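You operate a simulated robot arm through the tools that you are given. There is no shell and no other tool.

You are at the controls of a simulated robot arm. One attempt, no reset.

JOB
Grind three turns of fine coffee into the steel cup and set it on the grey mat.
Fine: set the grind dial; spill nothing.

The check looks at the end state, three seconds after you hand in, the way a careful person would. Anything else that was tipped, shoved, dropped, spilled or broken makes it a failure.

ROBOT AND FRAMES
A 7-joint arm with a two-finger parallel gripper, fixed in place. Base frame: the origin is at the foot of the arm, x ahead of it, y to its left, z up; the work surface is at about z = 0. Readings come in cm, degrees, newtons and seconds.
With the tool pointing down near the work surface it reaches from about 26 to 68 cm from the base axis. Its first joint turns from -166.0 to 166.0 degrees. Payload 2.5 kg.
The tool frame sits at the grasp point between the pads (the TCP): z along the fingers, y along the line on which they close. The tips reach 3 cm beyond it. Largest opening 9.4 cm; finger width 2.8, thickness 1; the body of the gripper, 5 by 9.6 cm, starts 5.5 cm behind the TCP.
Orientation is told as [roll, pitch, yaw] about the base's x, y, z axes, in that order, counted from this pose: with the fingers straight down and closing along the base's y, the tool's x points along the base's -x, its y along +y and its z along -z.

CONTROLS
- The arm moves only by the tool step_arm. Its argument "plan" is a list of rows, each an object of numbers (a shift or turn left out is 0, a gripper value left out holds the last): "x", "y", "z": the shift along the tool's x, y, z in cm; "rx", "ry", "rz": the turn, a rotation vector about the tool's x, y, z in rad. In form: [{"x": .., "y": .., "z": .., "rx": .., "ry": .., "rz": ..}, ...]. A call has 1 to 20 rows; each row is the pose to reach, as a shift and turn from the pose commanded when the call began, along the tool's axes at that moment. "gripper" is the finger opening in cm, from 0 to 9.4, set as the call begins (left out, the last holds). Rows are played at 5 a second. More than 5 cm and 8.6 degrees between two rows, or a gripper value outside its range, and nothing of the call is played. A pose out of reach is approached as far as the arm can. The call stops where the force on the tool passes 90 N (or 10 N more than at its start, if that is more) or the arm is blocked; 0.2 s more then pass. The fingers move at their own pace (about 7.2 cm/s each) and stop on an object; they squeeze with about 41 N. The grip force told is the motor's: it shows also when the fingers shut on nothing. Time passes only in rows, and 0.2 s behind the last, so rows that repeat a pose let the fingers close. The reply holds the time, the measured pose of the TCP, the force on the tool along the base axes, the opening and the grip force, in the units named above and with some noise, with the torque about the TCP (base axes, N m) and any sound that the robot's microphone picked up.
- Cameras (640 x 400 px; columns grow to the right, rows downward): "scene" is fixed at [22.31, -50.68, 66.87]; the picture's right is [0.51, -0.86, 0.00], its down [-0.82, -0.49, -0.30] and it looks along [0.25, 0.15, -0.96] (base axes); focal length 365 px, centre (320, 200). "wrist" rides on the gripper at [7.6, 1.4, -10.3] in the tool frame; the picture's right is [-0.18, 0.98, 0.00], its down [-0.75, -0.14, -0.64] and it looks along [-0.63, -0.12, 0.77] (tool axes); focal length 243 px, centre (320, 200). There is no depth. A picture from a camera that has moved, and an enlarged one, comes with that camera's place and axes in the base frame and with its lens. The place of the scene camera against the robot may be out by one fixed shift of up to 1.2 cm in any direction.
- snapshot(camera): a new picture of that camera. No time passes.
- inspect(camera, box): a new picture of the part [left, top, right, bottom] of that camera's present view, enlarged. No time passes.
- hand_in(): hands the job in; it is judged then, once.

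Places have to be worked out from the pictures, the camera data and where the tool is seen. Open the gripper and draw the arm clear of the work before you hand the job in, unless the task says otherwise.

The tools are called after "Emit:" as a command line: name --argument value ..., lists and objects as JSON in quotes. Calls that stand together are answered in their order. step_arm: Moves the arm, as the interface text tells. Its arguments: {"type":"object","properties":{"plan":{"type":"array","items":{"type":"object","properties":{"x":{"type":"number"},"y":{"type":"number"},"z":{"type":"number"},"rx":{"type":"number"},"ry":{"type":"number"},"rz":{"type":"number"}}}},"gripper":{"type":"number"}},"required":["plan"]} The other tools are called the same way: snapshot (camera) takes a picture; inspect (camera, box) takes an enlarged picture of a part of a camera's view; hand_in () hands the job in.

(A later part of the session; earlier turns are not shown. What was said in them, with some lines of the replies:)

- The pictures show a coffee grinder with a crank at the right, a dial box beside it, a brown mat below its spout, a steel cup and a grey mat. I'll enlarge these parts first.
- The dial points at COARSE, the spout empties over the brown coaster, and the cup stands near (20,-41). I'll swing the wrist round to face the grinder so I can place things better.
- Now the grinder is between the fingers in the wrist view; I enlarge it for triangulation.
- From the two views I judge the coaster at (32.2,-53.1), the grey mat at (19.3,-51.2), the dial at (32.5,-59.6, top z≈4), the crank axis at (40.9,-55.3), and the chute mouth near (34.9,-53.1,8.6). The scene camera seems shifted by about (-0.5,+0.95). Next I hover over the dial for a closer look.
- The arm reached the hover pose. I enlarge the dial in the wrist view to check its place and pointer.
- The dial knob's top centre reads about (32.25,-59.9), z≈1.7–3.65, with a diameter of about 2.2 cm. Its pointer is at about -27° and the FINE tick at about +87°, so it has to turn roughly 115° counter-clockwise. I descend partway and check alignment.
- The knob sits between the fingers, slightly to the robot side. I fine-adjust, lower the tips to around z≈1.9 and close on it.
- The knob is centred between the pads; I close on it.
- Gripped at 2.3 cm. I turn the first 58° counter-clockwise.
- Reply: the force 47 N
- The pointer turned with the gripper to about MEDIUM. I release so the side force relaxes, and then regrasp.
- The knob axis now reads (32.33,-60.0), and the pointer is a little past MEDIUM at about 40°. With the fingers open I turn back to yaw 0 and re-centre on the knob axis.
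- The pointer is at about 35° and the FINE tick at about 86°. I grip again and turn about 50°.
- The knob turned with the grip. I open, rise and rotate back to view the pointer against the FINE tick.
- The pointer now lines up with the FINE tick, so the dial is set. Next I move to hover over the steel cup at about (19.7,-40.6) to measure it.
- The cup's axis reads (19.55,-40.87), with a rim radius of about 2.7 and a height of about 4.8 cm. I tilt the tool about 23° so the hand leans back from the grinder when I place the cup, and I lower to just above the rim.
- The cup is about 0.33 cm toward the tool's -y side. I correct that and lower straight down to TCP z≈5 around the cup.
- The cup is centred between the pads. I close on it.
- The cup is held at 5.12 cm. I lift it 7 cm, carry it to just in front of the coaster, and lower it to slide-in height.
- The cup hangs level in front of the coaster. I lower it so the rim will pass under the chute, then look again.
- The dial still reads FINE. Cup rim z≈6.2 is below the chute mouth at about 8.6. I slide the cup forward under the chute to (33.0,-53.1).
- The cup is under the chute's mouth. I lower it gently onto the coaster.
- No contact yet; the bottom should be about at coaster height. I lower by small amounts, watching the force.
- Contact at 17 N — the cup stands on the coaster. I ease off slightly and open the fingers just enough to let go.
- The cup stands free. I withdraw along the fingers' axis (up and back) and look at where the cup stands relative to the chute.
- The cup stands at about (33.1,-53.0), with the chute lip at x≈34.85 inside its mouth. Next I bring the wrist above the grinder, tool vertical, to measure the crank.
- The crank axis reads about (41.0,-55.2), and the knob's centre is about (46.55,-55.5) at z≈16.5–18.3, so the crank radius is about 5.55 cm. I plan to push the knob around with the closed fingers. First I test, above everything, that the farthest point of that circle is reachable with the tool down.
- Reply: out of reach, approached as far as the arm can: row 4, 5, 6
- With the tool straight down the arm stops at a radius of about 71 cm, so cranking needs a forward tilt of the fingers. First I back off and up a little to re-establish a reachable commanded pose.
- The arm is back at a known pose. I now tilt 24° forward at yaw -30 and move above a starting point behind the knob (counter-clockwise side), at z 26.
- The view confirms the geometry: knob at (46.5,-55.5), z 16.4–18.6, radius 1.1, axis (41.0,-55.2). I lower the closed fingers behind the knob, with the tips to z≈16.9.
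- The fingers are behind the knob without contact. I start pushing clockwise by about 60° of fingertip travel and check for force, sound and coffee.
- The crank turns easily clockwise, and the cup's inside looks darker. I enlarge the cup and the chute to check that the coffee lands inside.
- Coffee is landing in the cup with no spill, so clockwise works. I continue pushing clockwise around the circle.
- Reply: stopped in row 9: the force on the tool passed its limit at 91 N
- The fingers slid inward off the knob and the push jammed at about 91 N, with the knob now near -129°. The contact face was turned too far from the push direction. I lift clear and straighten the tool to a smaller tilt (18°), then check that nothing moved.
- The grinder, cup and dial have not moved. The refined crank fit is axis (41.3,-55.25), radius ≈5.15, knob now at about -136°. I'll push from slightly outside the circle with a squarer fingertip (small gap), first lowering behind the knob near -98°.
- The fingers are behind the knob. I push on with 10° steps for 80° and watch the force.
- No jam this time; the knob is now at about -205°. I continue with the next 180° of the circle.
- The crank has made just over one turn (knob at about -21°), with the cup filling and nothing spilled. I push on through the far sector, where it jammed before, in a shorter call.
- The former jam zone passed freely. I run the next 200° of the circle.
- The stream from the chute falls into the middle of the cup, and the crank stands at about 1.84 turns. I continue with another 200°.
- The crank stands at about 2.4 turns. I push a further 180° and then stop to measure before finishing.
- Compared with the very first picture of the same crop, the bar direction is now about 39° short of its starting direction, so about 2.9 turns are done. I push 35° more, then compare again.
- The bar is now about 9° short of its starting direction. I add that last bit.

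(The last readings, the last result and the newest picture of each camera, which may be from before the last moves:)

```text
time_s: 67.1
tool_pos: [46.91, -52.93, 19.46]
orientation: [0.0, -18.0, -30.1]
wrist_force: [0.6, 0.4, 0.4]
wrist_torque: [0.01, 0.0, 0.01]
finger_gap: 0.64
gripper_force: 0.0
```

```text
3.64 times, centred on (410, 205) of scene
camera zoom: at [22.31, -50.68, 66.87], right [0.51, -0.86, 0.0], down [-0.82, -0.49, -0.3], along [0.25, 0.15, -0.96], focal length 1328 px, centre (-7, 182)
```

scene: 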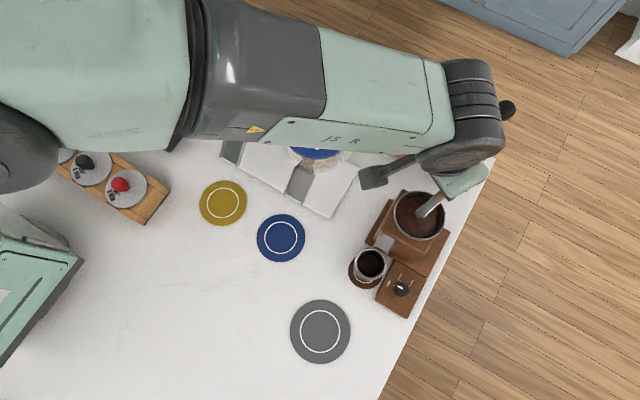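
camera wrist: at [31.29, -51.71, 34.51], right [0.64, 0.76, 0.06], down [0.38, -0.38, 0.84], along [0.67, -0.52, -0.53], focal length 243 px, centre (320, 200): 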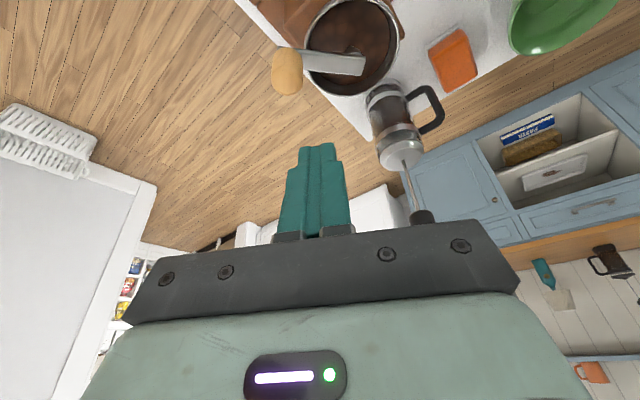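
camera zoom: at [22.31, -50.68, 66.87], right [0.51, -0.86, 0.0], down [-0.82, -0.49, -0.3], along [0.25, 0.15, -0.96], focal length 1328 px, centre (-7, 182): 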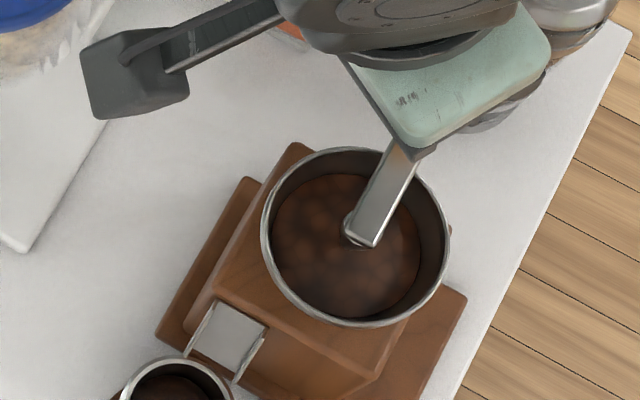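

The bar is within about 3° of its starting direction. I nudge that last bit, then back the fingers away from the knob and lift clear.

Emit:
step_arm --plan '[{"x": -0.191, "y": -0.188, "z": 0.062}, {"x": -0.191, "y": -0.188, "z": 0.062}, {"x": 1.015, "y": 0.775, "z": -0.33}, {"x": 2.161, "y": 1.312, "z": -0.702}, {"x": 1.2, "y": 1.312, "z": -3.7}, {"x": 0.3, "y": 1.312, "z": -6.5}, {"x": -0.31, "y": 1.312, "z": -8.31}, {"x": -0.31, "y": 1.312, "z": -8.31}]'

Emit:
inspect --camera "scene" --box '[340, 150, 480, 260]'

Emit:
snapshot --camera "scene"

```text
time_s: 68.9
tool_pos: [45.46, -50.59, 27.5]
orientation: [0.0, -18.0, -30.0]
wrist_force: [-1.2, 0.2, 0.1]
wrist_torque: [-0.05, 0.06, -0.04]
finger_gap: 0.71
gripper_force: 0.0
```

```text
3.64 times, centred on (410, 205) of scene
camera zoom: at [22.31, -50.68, 66.87], right [0.51, -0.86, 0.0], down [-0.82, -0.49, -0.3], along [0.25, 0.15, -0.96], focal length 1328 px, centre (-7, 182)
```

zoom: 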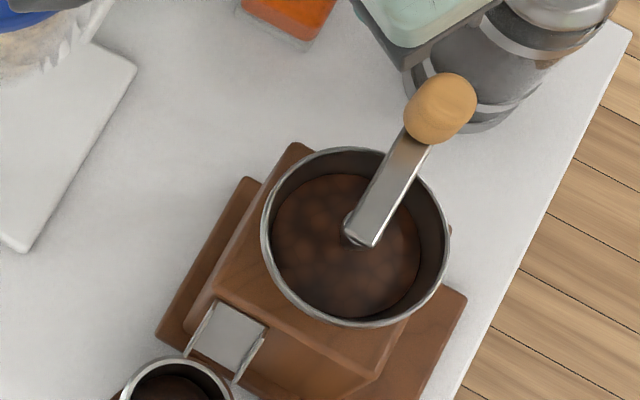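

```text
taken
```

scene: 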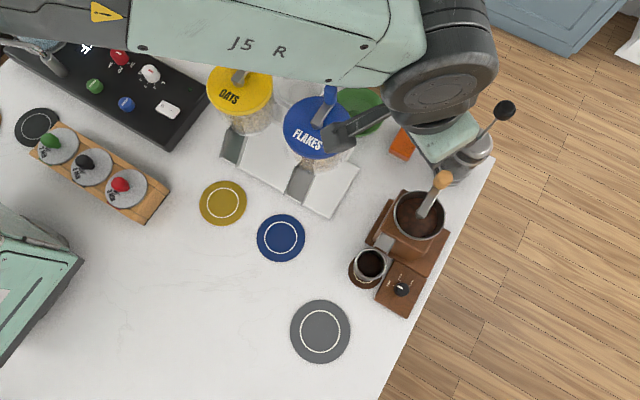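

The crank is back at its starting direction, about 2° past, after three clockwise turns. The coffee is in the cup and nothing is spilled. Now I return to the pose from which I withdrew from the cup.

Emit:
step_arm --plan '[{"x": 3.5, "y": -2.2, "z": -1.14, "rx": -0.0122, "ry": -0.0171, "rz": -0.0327}, {"x": 7.0, "y": -4.4, "z": -2.27, "rx": -0.0244, "ry": -0.0342, "rz": -0.0655}, {"x": 10.5, "y": -6.6, "z": -3.41, "rx": -0.0366, "ry": -0.0513, "rz": -0.0982}, {"x": 13.5, "y": -8.5, "z": -4.39, "rx": -0.0488, "ry": -0.0684, "rz": -0.131}, {"x": 15.56, "y": -9.79, "z": -5.055, "rx": -0.061, "ry": -0.0855, "rz": -0.1637}, {"x": 16.72, "y": -9.79, "z": -1.5, "rx": -0.061, "ry": -0.0855, "rz": -0.1637}, {"x": 17.88, "y": -9.79, "z": 2.08, "rx": -0.061, "ry": -0.0855, "rz": -0.1637}, {"x": 17.88, "y": -9.79, "z": 2.08, "rx": -0.061, "ry": -0.0855, "rz": -0.1637}]' --gripper 7

Emit:
snapshot --camera "wrist"

Emit:
inspect --camera "scene" --box '[320, 200, 460, 320]'

Emit:
inspect --camera "wrist" --box '[230, 20, 410, 190]'

```text
time_s: 70.7
tool_pos: [26.18, -51.03, 19.9]
orientation: [0.0, -22.9, -19.9]
wrist_force: [0.2, 0.2, -0.1]
wrist_torque: [0.02, 0.02, -0.01]
finger_gap: 6.99
gripper_force: 0.0
```

```text
taken
camera wrist: at [16.37, -45.9, 26.41], right [0.49, 0.87, 0.07], down [0.37, -0.28, 0.89], along [0.79, -0.41, -0.46], focal length 243 px, centre (320, 200)
```

wrist: 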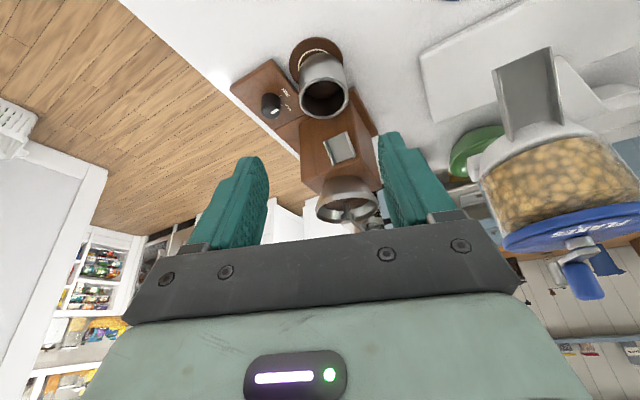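

```text
3.33 times, centred on (390, 260) of scene
camera zoom: at [22.31, -50.68, 66.87], right [0.51, -0.86, 0.0], down [-0.82, -0.49, -0.3], along [0.25, 0.15, -0.96], focal length 1218 px, centre (87, 0)
```

zoom: 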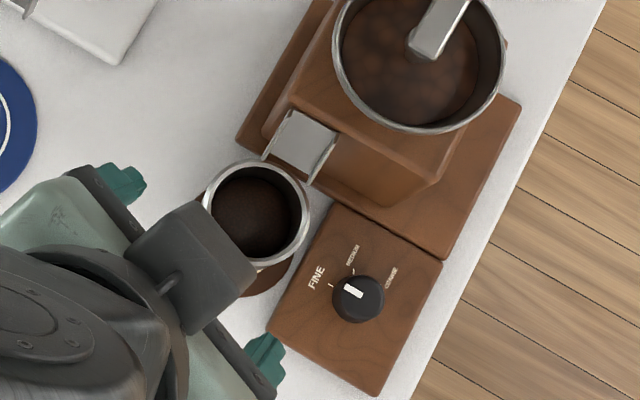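

```text
2.35 times, centred on (320, 105) of wrist
camera zoom: at [16.37, -45.9, 26.41], right [0.49, 0.87, 0.07], down [0.37, -0.28, 0.89], along [0.79, -0.41, -0.46], focal length 571 px, centre (320, 424)
```

zoom: 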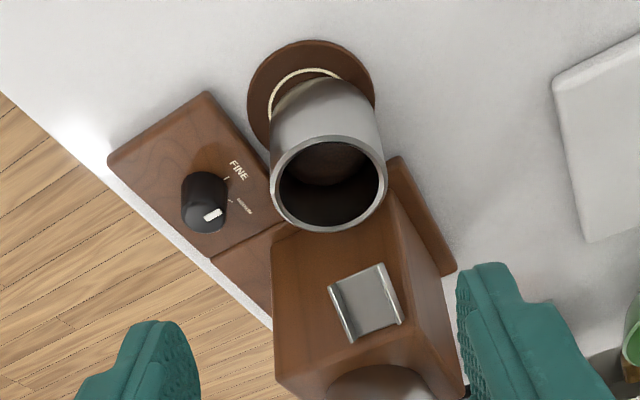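

The dial still reads FINE, and the cup holds coffee with clean surroundings. I go back down along the finger axis to straddle the cup.

Emit:
step_arm --plan '[{"x": -0.066, "y": 0.18, "z": 2.5}, {"x": -0.066, "y": 0.18, "z": 6}, {"x": -0.066, "y": 0.18, "z": 9.5}, {"x": -0.066, "y": 0.18, "z": 12.5}, {"x": -0.066, "y": 0.18, "z": 14.5}, {"x": -0.066, "y": 0.18, "z": 15.92}, {"x": -0.066, "y": 0.18, "z": 15.92}]'

Emit:
inspect --camera "wrist" --box '[200, 60, 440, 230]'

```text
time_s: 72.3
tool_pos: [32.55, -52.77, 5.05]
orientation: [-0.1, -23.0, -20.0]
wrist_force: [-0.5, 0.6, 0.8]
wrist_torque: [0.01, -0.02, 0.01]
finger_gap: 6.98
gripper_force: 0.1
```

```text
2.35 times, centred on (320, 145) of wrist
camera zoom: at [22.59, -47.62, 11.67], right [0.49, 0.87, 0.07], down [0.37, -0.28, 0.88], along [0.79, -0.41, -0.46], focal length 571 px, centre (320, 329)
```

zoom: 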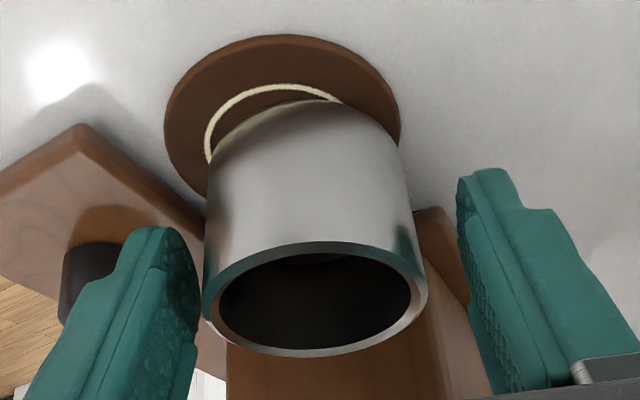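

The left pad is closer to the cup; I shift 0.25 cm to centre and then close on the cup.

Emit:
step_arm --plan '[{"x": -0.03, "y": -0.25, "z": -0.12}, {"x": -0.03, "y": -0.25, "z": -0.12}]'

Emit:
inspect --camera "wrist" --box '[200, 60, 440, 230]'

```text
time_s: 72.9
tool_pos: [32.33, -52.99, 5.24]
orientation: [0.0, -22.9, -20.0]
wrist_force: [0.2, -0.3, 0.2]
wrist_torque: [0.0, -0.03, -0.01]
finger_gap: 7.0
gripper_force: 0.0
```

```text
2.35 times, centred on (320, 145) of wrist
camera zoom: at [22.46, -47.89, 11.81], right [0.5, 0.87, 0.07], down [0.37, -0.28, 0.88], along [0.79, -0.41, -0.46], focal length 571 px, centre (320, 329)
```

zoom: 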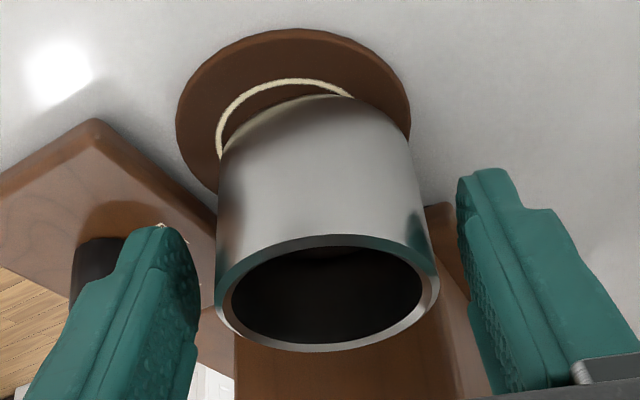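

The cup is centred between the pads, just as at release. I close the gripper.

Emit:
step_arm --plan '[{"z": 0}, {"z": 0}, {"z": 0}, {"z": 0}]' --gripper 0

```text
time_s: 73.9
tool_pos: [32.37, -52.98, 5.32]
orientation: [0.0, -22.9, -19.9]
wrist_force: [1.4, 1.1, 0.1]
wrist_torque: [-0.02, -0.01, -0.01]
finger_gap: 5.14
gripper_force: 40.7
```

The cup is held. I lift it 1 cm, slide it back out from under the chute, raise it, and carry it level to above the grey mat.

Emit:
step_arm --plan '[{"x": -0.195, "y": 0, "z": -0.46}, {"x": -0.389, "y": 0, "z": -0.921}, {"x": 0.823, "y": -0.479, "z": -1.433}, {"x": 2.035, "y": -0.958, "z": -1.945}, {"x": 3.247, "y": -1.436, "z": -2.457}, {"x": 4.459, "y": -1.915, "z": -2.969}, {"x": 5.671, "y": -2.394, "z": -3.481}, {"x": 6.785, "y": -2.455, "z": -4.385}, {"x": 7.899, "y": -2.516, "z": -5.289}, {"x": 9.013, "y": -2.578, "z": -6.192}, {"x": 10.126, "y": -2.639, "z": -7.096}, {"x": 11.24, "y": -2.7, "z": -8.0}, {"x": 11.24, "y": -2.7, "z": -8.0}]'

Emit:
snapshot --camera "wrist"

Emit:
snapshot --camera "scene"

```text
time_s: 76.7
tool_pos: [18.57, -50.86, 8.21]
orientation: [0.0, -22.8, -19.9]
wrist_force: [0.2, 0.5, -1.0]
wrist_torque: [-0.01, 0.01, 0.01]
finger_gap: 5.16
gripper_force: 41.1
```

```text
taken
camera wrist: at [8.69, -45.8, 14.87], right [0.49, 0.87, 0.07], down [0.37, -0.28, 0.88], along [0.79, -0.41, -0.46], focal length 243 px, centre (320, 200)
```

wrist: 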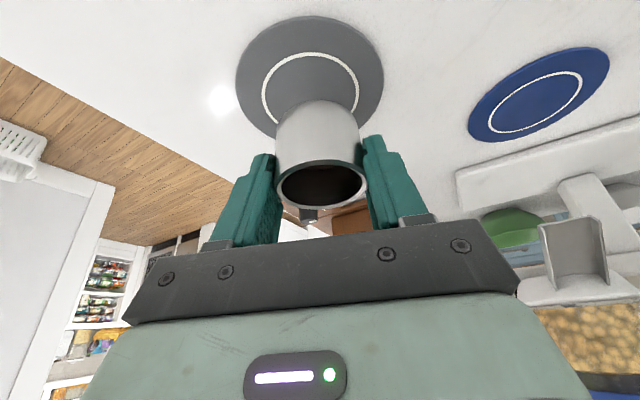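

```text
taken
```

scene: 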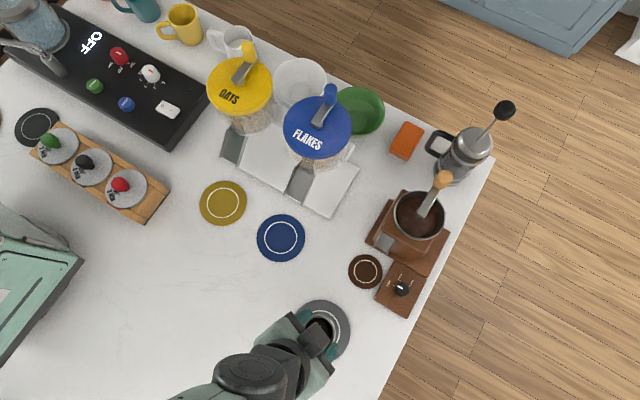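

The brown coaster is clean, and the cup is over the grey mat at about (19.1,-51.2). I lower it most of the way.

Emit:
step_arm --plan '[{"x": 0.2, "y": 0.068, "z": 0.9}, {"x": 0.5, "y": 0.068, "z": 1.65}, {"x": 0.74, "y": 0.068, "z": 2.24}, {"x": 0.84, "y": 0.068, "z": 2.47}, {"x": 0.84, "y": 0.068, "z": 2.47}]'

Emit:
snapshot --camera "wrist"

Emit:
inspect --camera "scene" --box '[250, 260, 420, 390]'

```text
time_s: 77.9
tool_pos: [18.84, -51.03, 5.74]
orientation: [0.0, -22.9, -19.9]
wrist_force: [0.4, -0.2, -0.6]
wrist_torque: [0.0, 0.0, -0.02]
finger_gap: 5.1
gripper_force: 40.8
```

```text
taken
camera wrist: at [8.95, -45.86, 12.28], right [0.49, 0.87, 0.07], down [0.37, -0.28, 0.88], along [0.79, -0.41, -0.46], focal length 243 px, centre (320, 200)
```

wrist: 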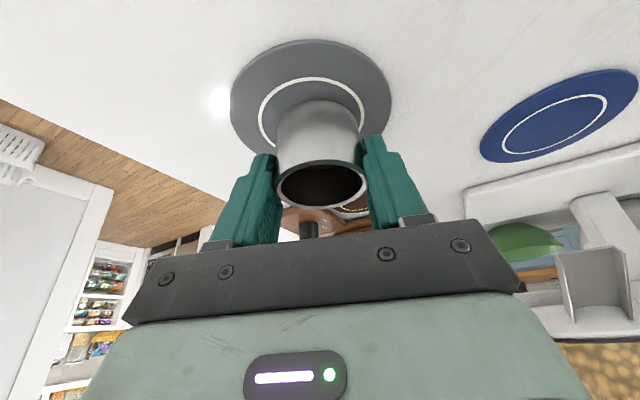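

```text
3.08 times, centred on (335, 325) of scene
camera zoom: at [22.31, -50.68, 66.87], right [0.51, -0.86, 0.0], down [-0.82, -0.49, -0.3], along [0.25, 0.15, -0.96], focal length 1124 px, centre (274, -185)
```

zoom: 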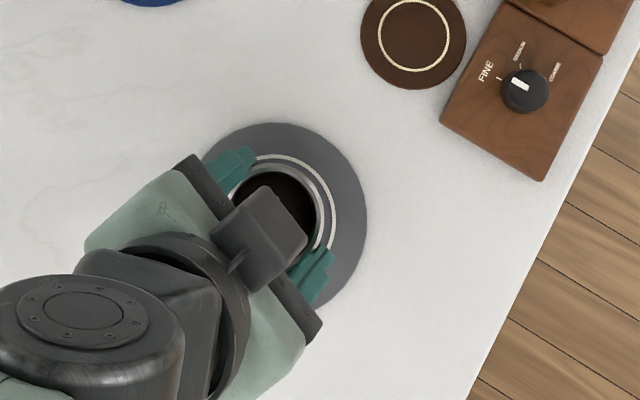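

The cup is well inside the mat's ring. I lower the last half centimetre in small steps, watching the force.

Emit:
step_arm --plan '[{"x": 0.08, "z": 0.18}, {"x": 0.13, "z": 0.3}, {"x": 0.16, "z": 0.37}, {"x": 0.16, "z": 0.37}]'

```text
time_s: 78.9
tool_pos: [18.91, -51.03, 5.31]
orientation: [0.1, -22.9, -20.0]
wrist_force: [0.2, 0.5, -0.3]
wrist_torque: [-0.02, -0.02, -0.01]
finger_gap: 5.11
gripper_force: 41.2
```

No contact yet; I go on in millimetre steps.

Emit:
step_arm --plan '[{"x": 0.03, "z": 0.07}, {"x": 0.05, "z": 0.12}, {"x": 0.05, "z": 0.12}]'

```text
time_s: 79.7
tool_pos: [18.84, -51.02, 5.29]
orientation: [0.0, -22.9, -19.9]
wrist_force: [-0.4, -0.2, 2.0]
wrist_torque: [-0.06, 0.01, -0.01]
finger_gap: 5.16
gripper_force: 40.6
```

Emit:
step_arm --plan '[{"x": 0.02, "z": 0.05}, {"x": 0.03, "z": 0.07}, {"x": 0.03, "z": 0.07}]'

Emit:
inspect --camera "wrist" --box '[200, 20, 440, 230]'

```text
time_s: 80.5
tool_pos: [18.99, -51.09, 5.12]
orientation: [-0.2, -23.0, -19.8]
wrist_force: [-3.6, 6.2, 26.1]
wrist_torque: [0.25, 0.08, 0.04]
finger_gap: 5.16
gripper_force: 41.1
```

```text
1.90 times, centred on (320, 125) of wrist
camera zoom: at [8.99, -45.97, 11.77], right [0.49, 0.87, 0.07], down [0.37, -0.28, 0.89], along [0.79, -0.41, -0.46], focal length 462 px, centre (320, 343)
```

zoom: 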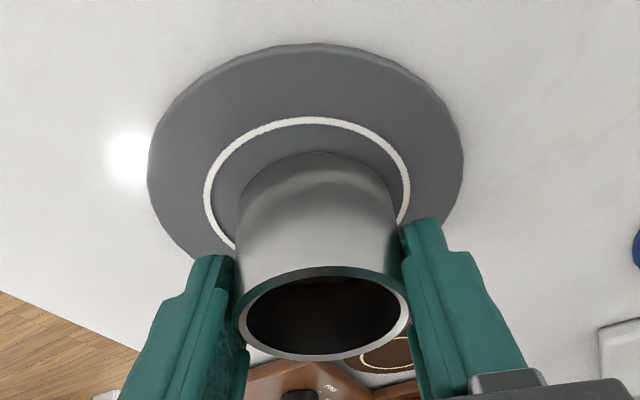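

The cup is on the mat (26 N press). I ease off and open the fingers just enough to release.

Emit:
step_arm --plan '[{"x": -0.03, "z": -0.08}, {"x": -0.06, "z": -0.15}, {"x": -0.06, "z": -0.15}]'

Emit:
step_arm --plan '[{"z": 0}, {"z": 0}, {"z": 0}, {"z": 0}]' --gripper 7

Emit:
inspect --camera "wrist" --box '[200, 20, 440, 230]'

```text
time_s: 81.3
tool_pos: [18.93, -51.07, 5.22]
orientation: [0.0, -22.8, -20.0]
wrist_force: [-0.2, -1.1, 0.9]
wrist_torque: [-0.04, -0.03, -0.02]
finger_gap: 5.15
gripper_force: 40.9
```

```text
time_s: 82.3
tool_pos: [19.01, -51.1, 5.31]
orientation: [0.0, -22.8, -19.9]
wrist_force: [-0.5, -0.3, -0.2]
wrist_torque: [0.0, -0.02, 0.0]
finger_gap: 6.98
gripper_force: 0.1
```

```text
1.90 times, centred on (320, 125) of wrist
camera zoom: at [9.0, -45.95, 11.88], right [0.49, 0.87, 0.07], down [0.37, -0.28, 0.88], along [0.79, -0.41, -0.46], focal length 462 px, centre (320, 343)
```

zoom: 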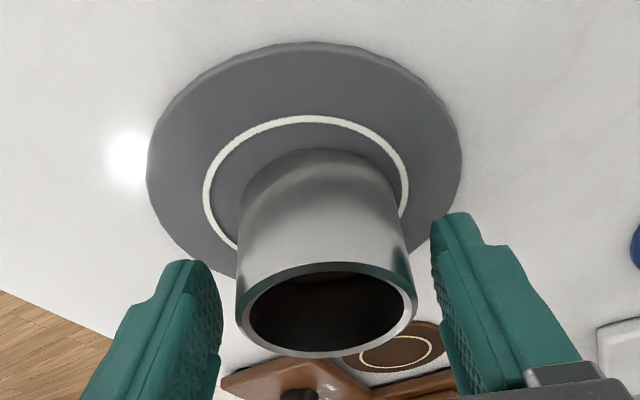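

The cup stands free on the grey mat. I withdraw along the finger axis and up, clear of the work.

Emit:
step_arm --plan '[{"z": -1.5}, {"z": -4}, {"z": -7}, {"z": -10}, {"z": -13}, {"z": -16}, {"z": -19}, {"x": -1, "z": -22}, {"x": -2, "y": 2, "z": -25}, {"x": -2, "y": 5, "z": -27}, {"x": -2, "y": 8, "z": -28}, {"x": -2, "y": 8, "z": -28}]'

Emit:
snapshot --camera "scene"

Emit:
snapshot --camera "wrist"

Emit:
inspect --camera "scene" --box '[250, 180, 480, 390]'

```text
time_s: 84.9
tool_pos: [13.07, -40.48, 31.84]
orientation: [0.0, -22.9, -20.0]
wrist_force: [0.1, -0.7, -0.1]
wrist_torque: [-0.02, -0.02, -0.01]
finger_gap: 7.02
gripper_force: 0.1
```

```text
taken
```

scene: 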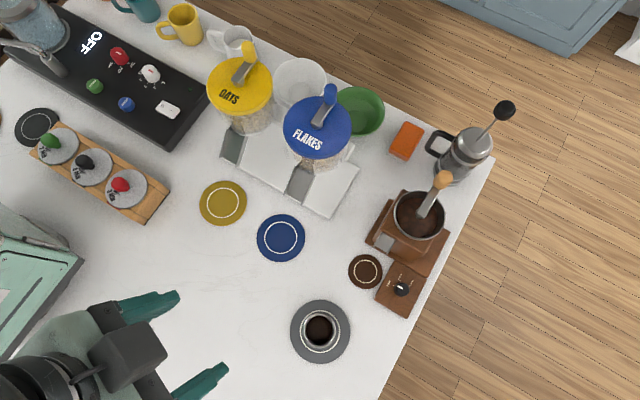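

```text
taken
camera wrist: at [3.18, -35.33, 38.38], right [0.49, 0.87, 0.07], down [0.37, -0.28, 0.88], along [0.79, -0.41, -0.46], focal length 243 px, centre (320, 200)
```

wrist: 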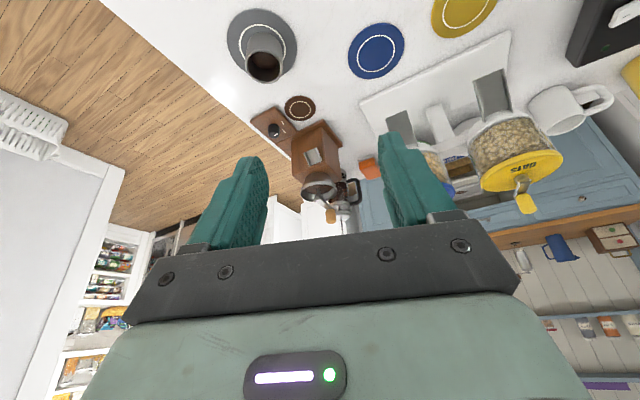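

```text
1.90 times, centred on (365, 285) of scene
camera zoom: at [22.31, -50.68, 66.87], right [0.51, -0.86, 0.0], down [-0.82, -0.49, -0.3], along [0.25, 0.15, -0.96], focal length 696 px, centre (234, 38)
```

zoom: 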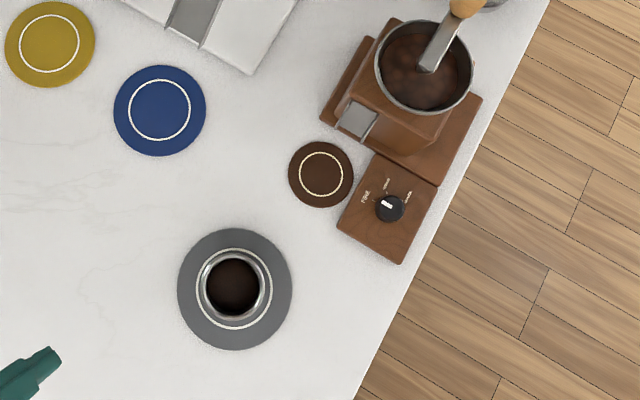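

The cup is centred on the grey mat with coffee in it. I take a last close look at the dial, coaster and cup.

Emit:
inspect --camera "scene" --box '[340, 230, 440, 330]'

Emit:
inspect --camera "scene" --box '[270, 290, 370, 370]'

Emit:
inspect --camera "scene" --box '[340, 150, 480, 260]'

```text
4.00 times, centred on (390, 280) of scene
camera zoom: at [22.31, -50.68, 66.87], right [0.51, -0.86, 0.0], down [-0.82, -0.49, -0.3], along [0.25, 0.15, -0.96], focal length 1461 px, centre (40, -120)
```

zoom: 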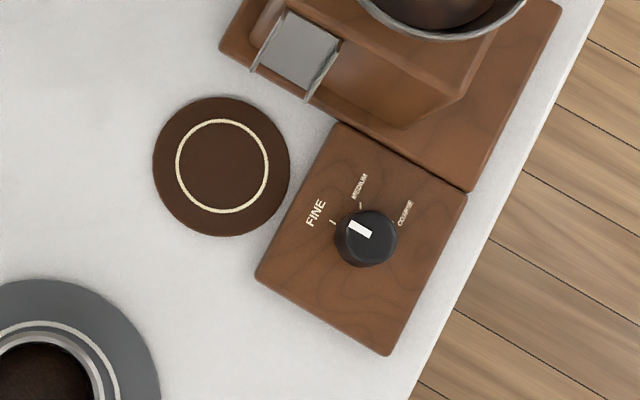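

```text
5.00 times, centred on (320, 330) of scene
camera zoom: at [22.31, -50.68, 66.87], right [0.51, -0.86, 0.0], down [-0.82, -0.49, -0.3], along [0.25, 0.15, -0.96], focal length 1827 px, centre (320, -450)
```

zoom: 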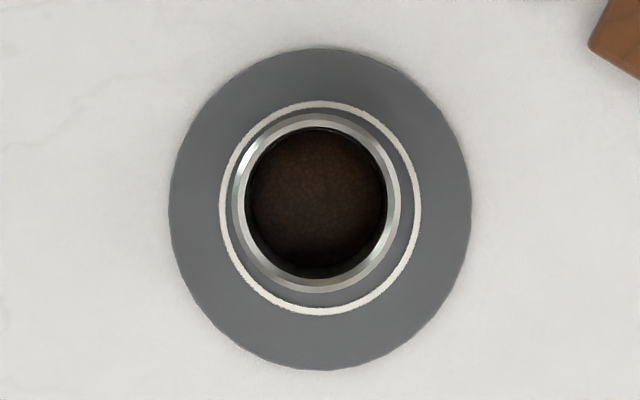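

```text
3.64 times, centred on (410, 205) of scene
camera zoom: at [22.31, -50.68, 66.87], right [0.51, -0.86, 0.0], down [-0.82, -0.49, -0.3], along [0.25, 0.15, -0.96], focal length 1328 px, centre (-7, 182)
```

zoom: 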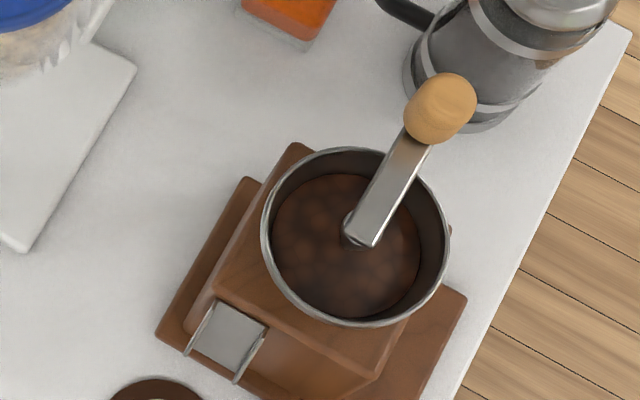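

Everything looks clean and in place. One extra zoom of the dial from the wrist camera confirms its setting from another angle.

Emit:
inspect --camera "wrist" --box '[240, 85, 330, 155]'

Emit:
inspect --camera "scene" --box '[380, 270, 420, 305]'

```text
5.71 times, centred on (285, 120) of wrist
camera zoom: at [3.18, -35.33, 38.38], right [0.49, 0.87, 0.07], down [0.37, -0.28, 0.88], along [0.79, -0.41, -0.46], focal length 1386 px, centre (520, 657)
```

zoom: 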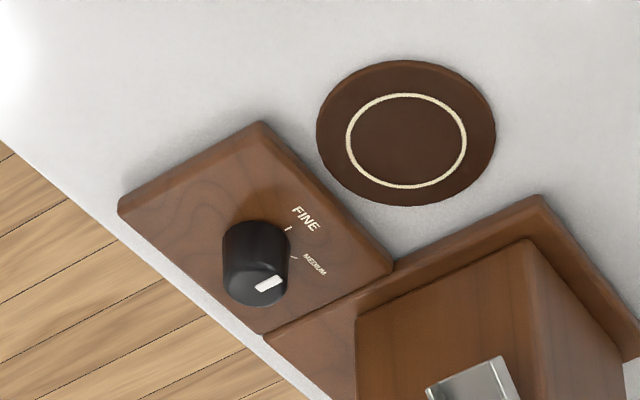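

```text
11.43 times, centred on (400, 288) of scene
camera zoom: at [22.31, -50.68, 66.87], right [0.51, -0.86, 0.0], down [-0.82, -0.49, -0.3], along [0.25, 0.15, -0.96], focal length 4175 px, centre (-594, -800)
```

zoom: 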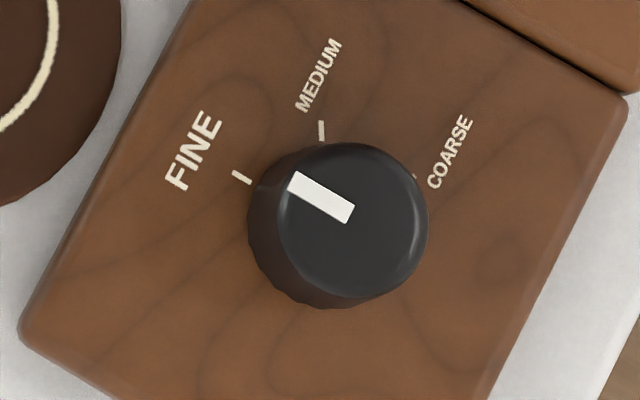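

The dial pointer is parallel to the FINE tick. The crank has done three turns, the cup of coffee stands on the grey mat, nothing is spilled, and the gripper is open and clear. I hand in.

Emit:
hand_in

```text
The job is handed in.
```

I ground three turns of fine coffee into the steel cup and set it upright on the grey mat. The job is handed in; I haven't seen the verdict.

- **Dial:** it was on COARSE. I turned it to FINE before grinding, and the pointer lines up with the FINE tick in the last pictures.
- **Grinding:** I made three clockwise turns of the crank, which ended about 2° past its starting direction.
- **Jam during the first turn:** the fingers slid inward off the crank knob and the push stopped at 91 N. I lifted clear and finished from a different angle. The grinder, cup and dial showed no sign of having moved.
- **Coffee:** I saw no grounds outside the cup in the final pictures, and the coaster under the chute is clean.
- **Finish:** the gripper is open and the arm is clear of the work. I saw nothing else tipped or shifted.
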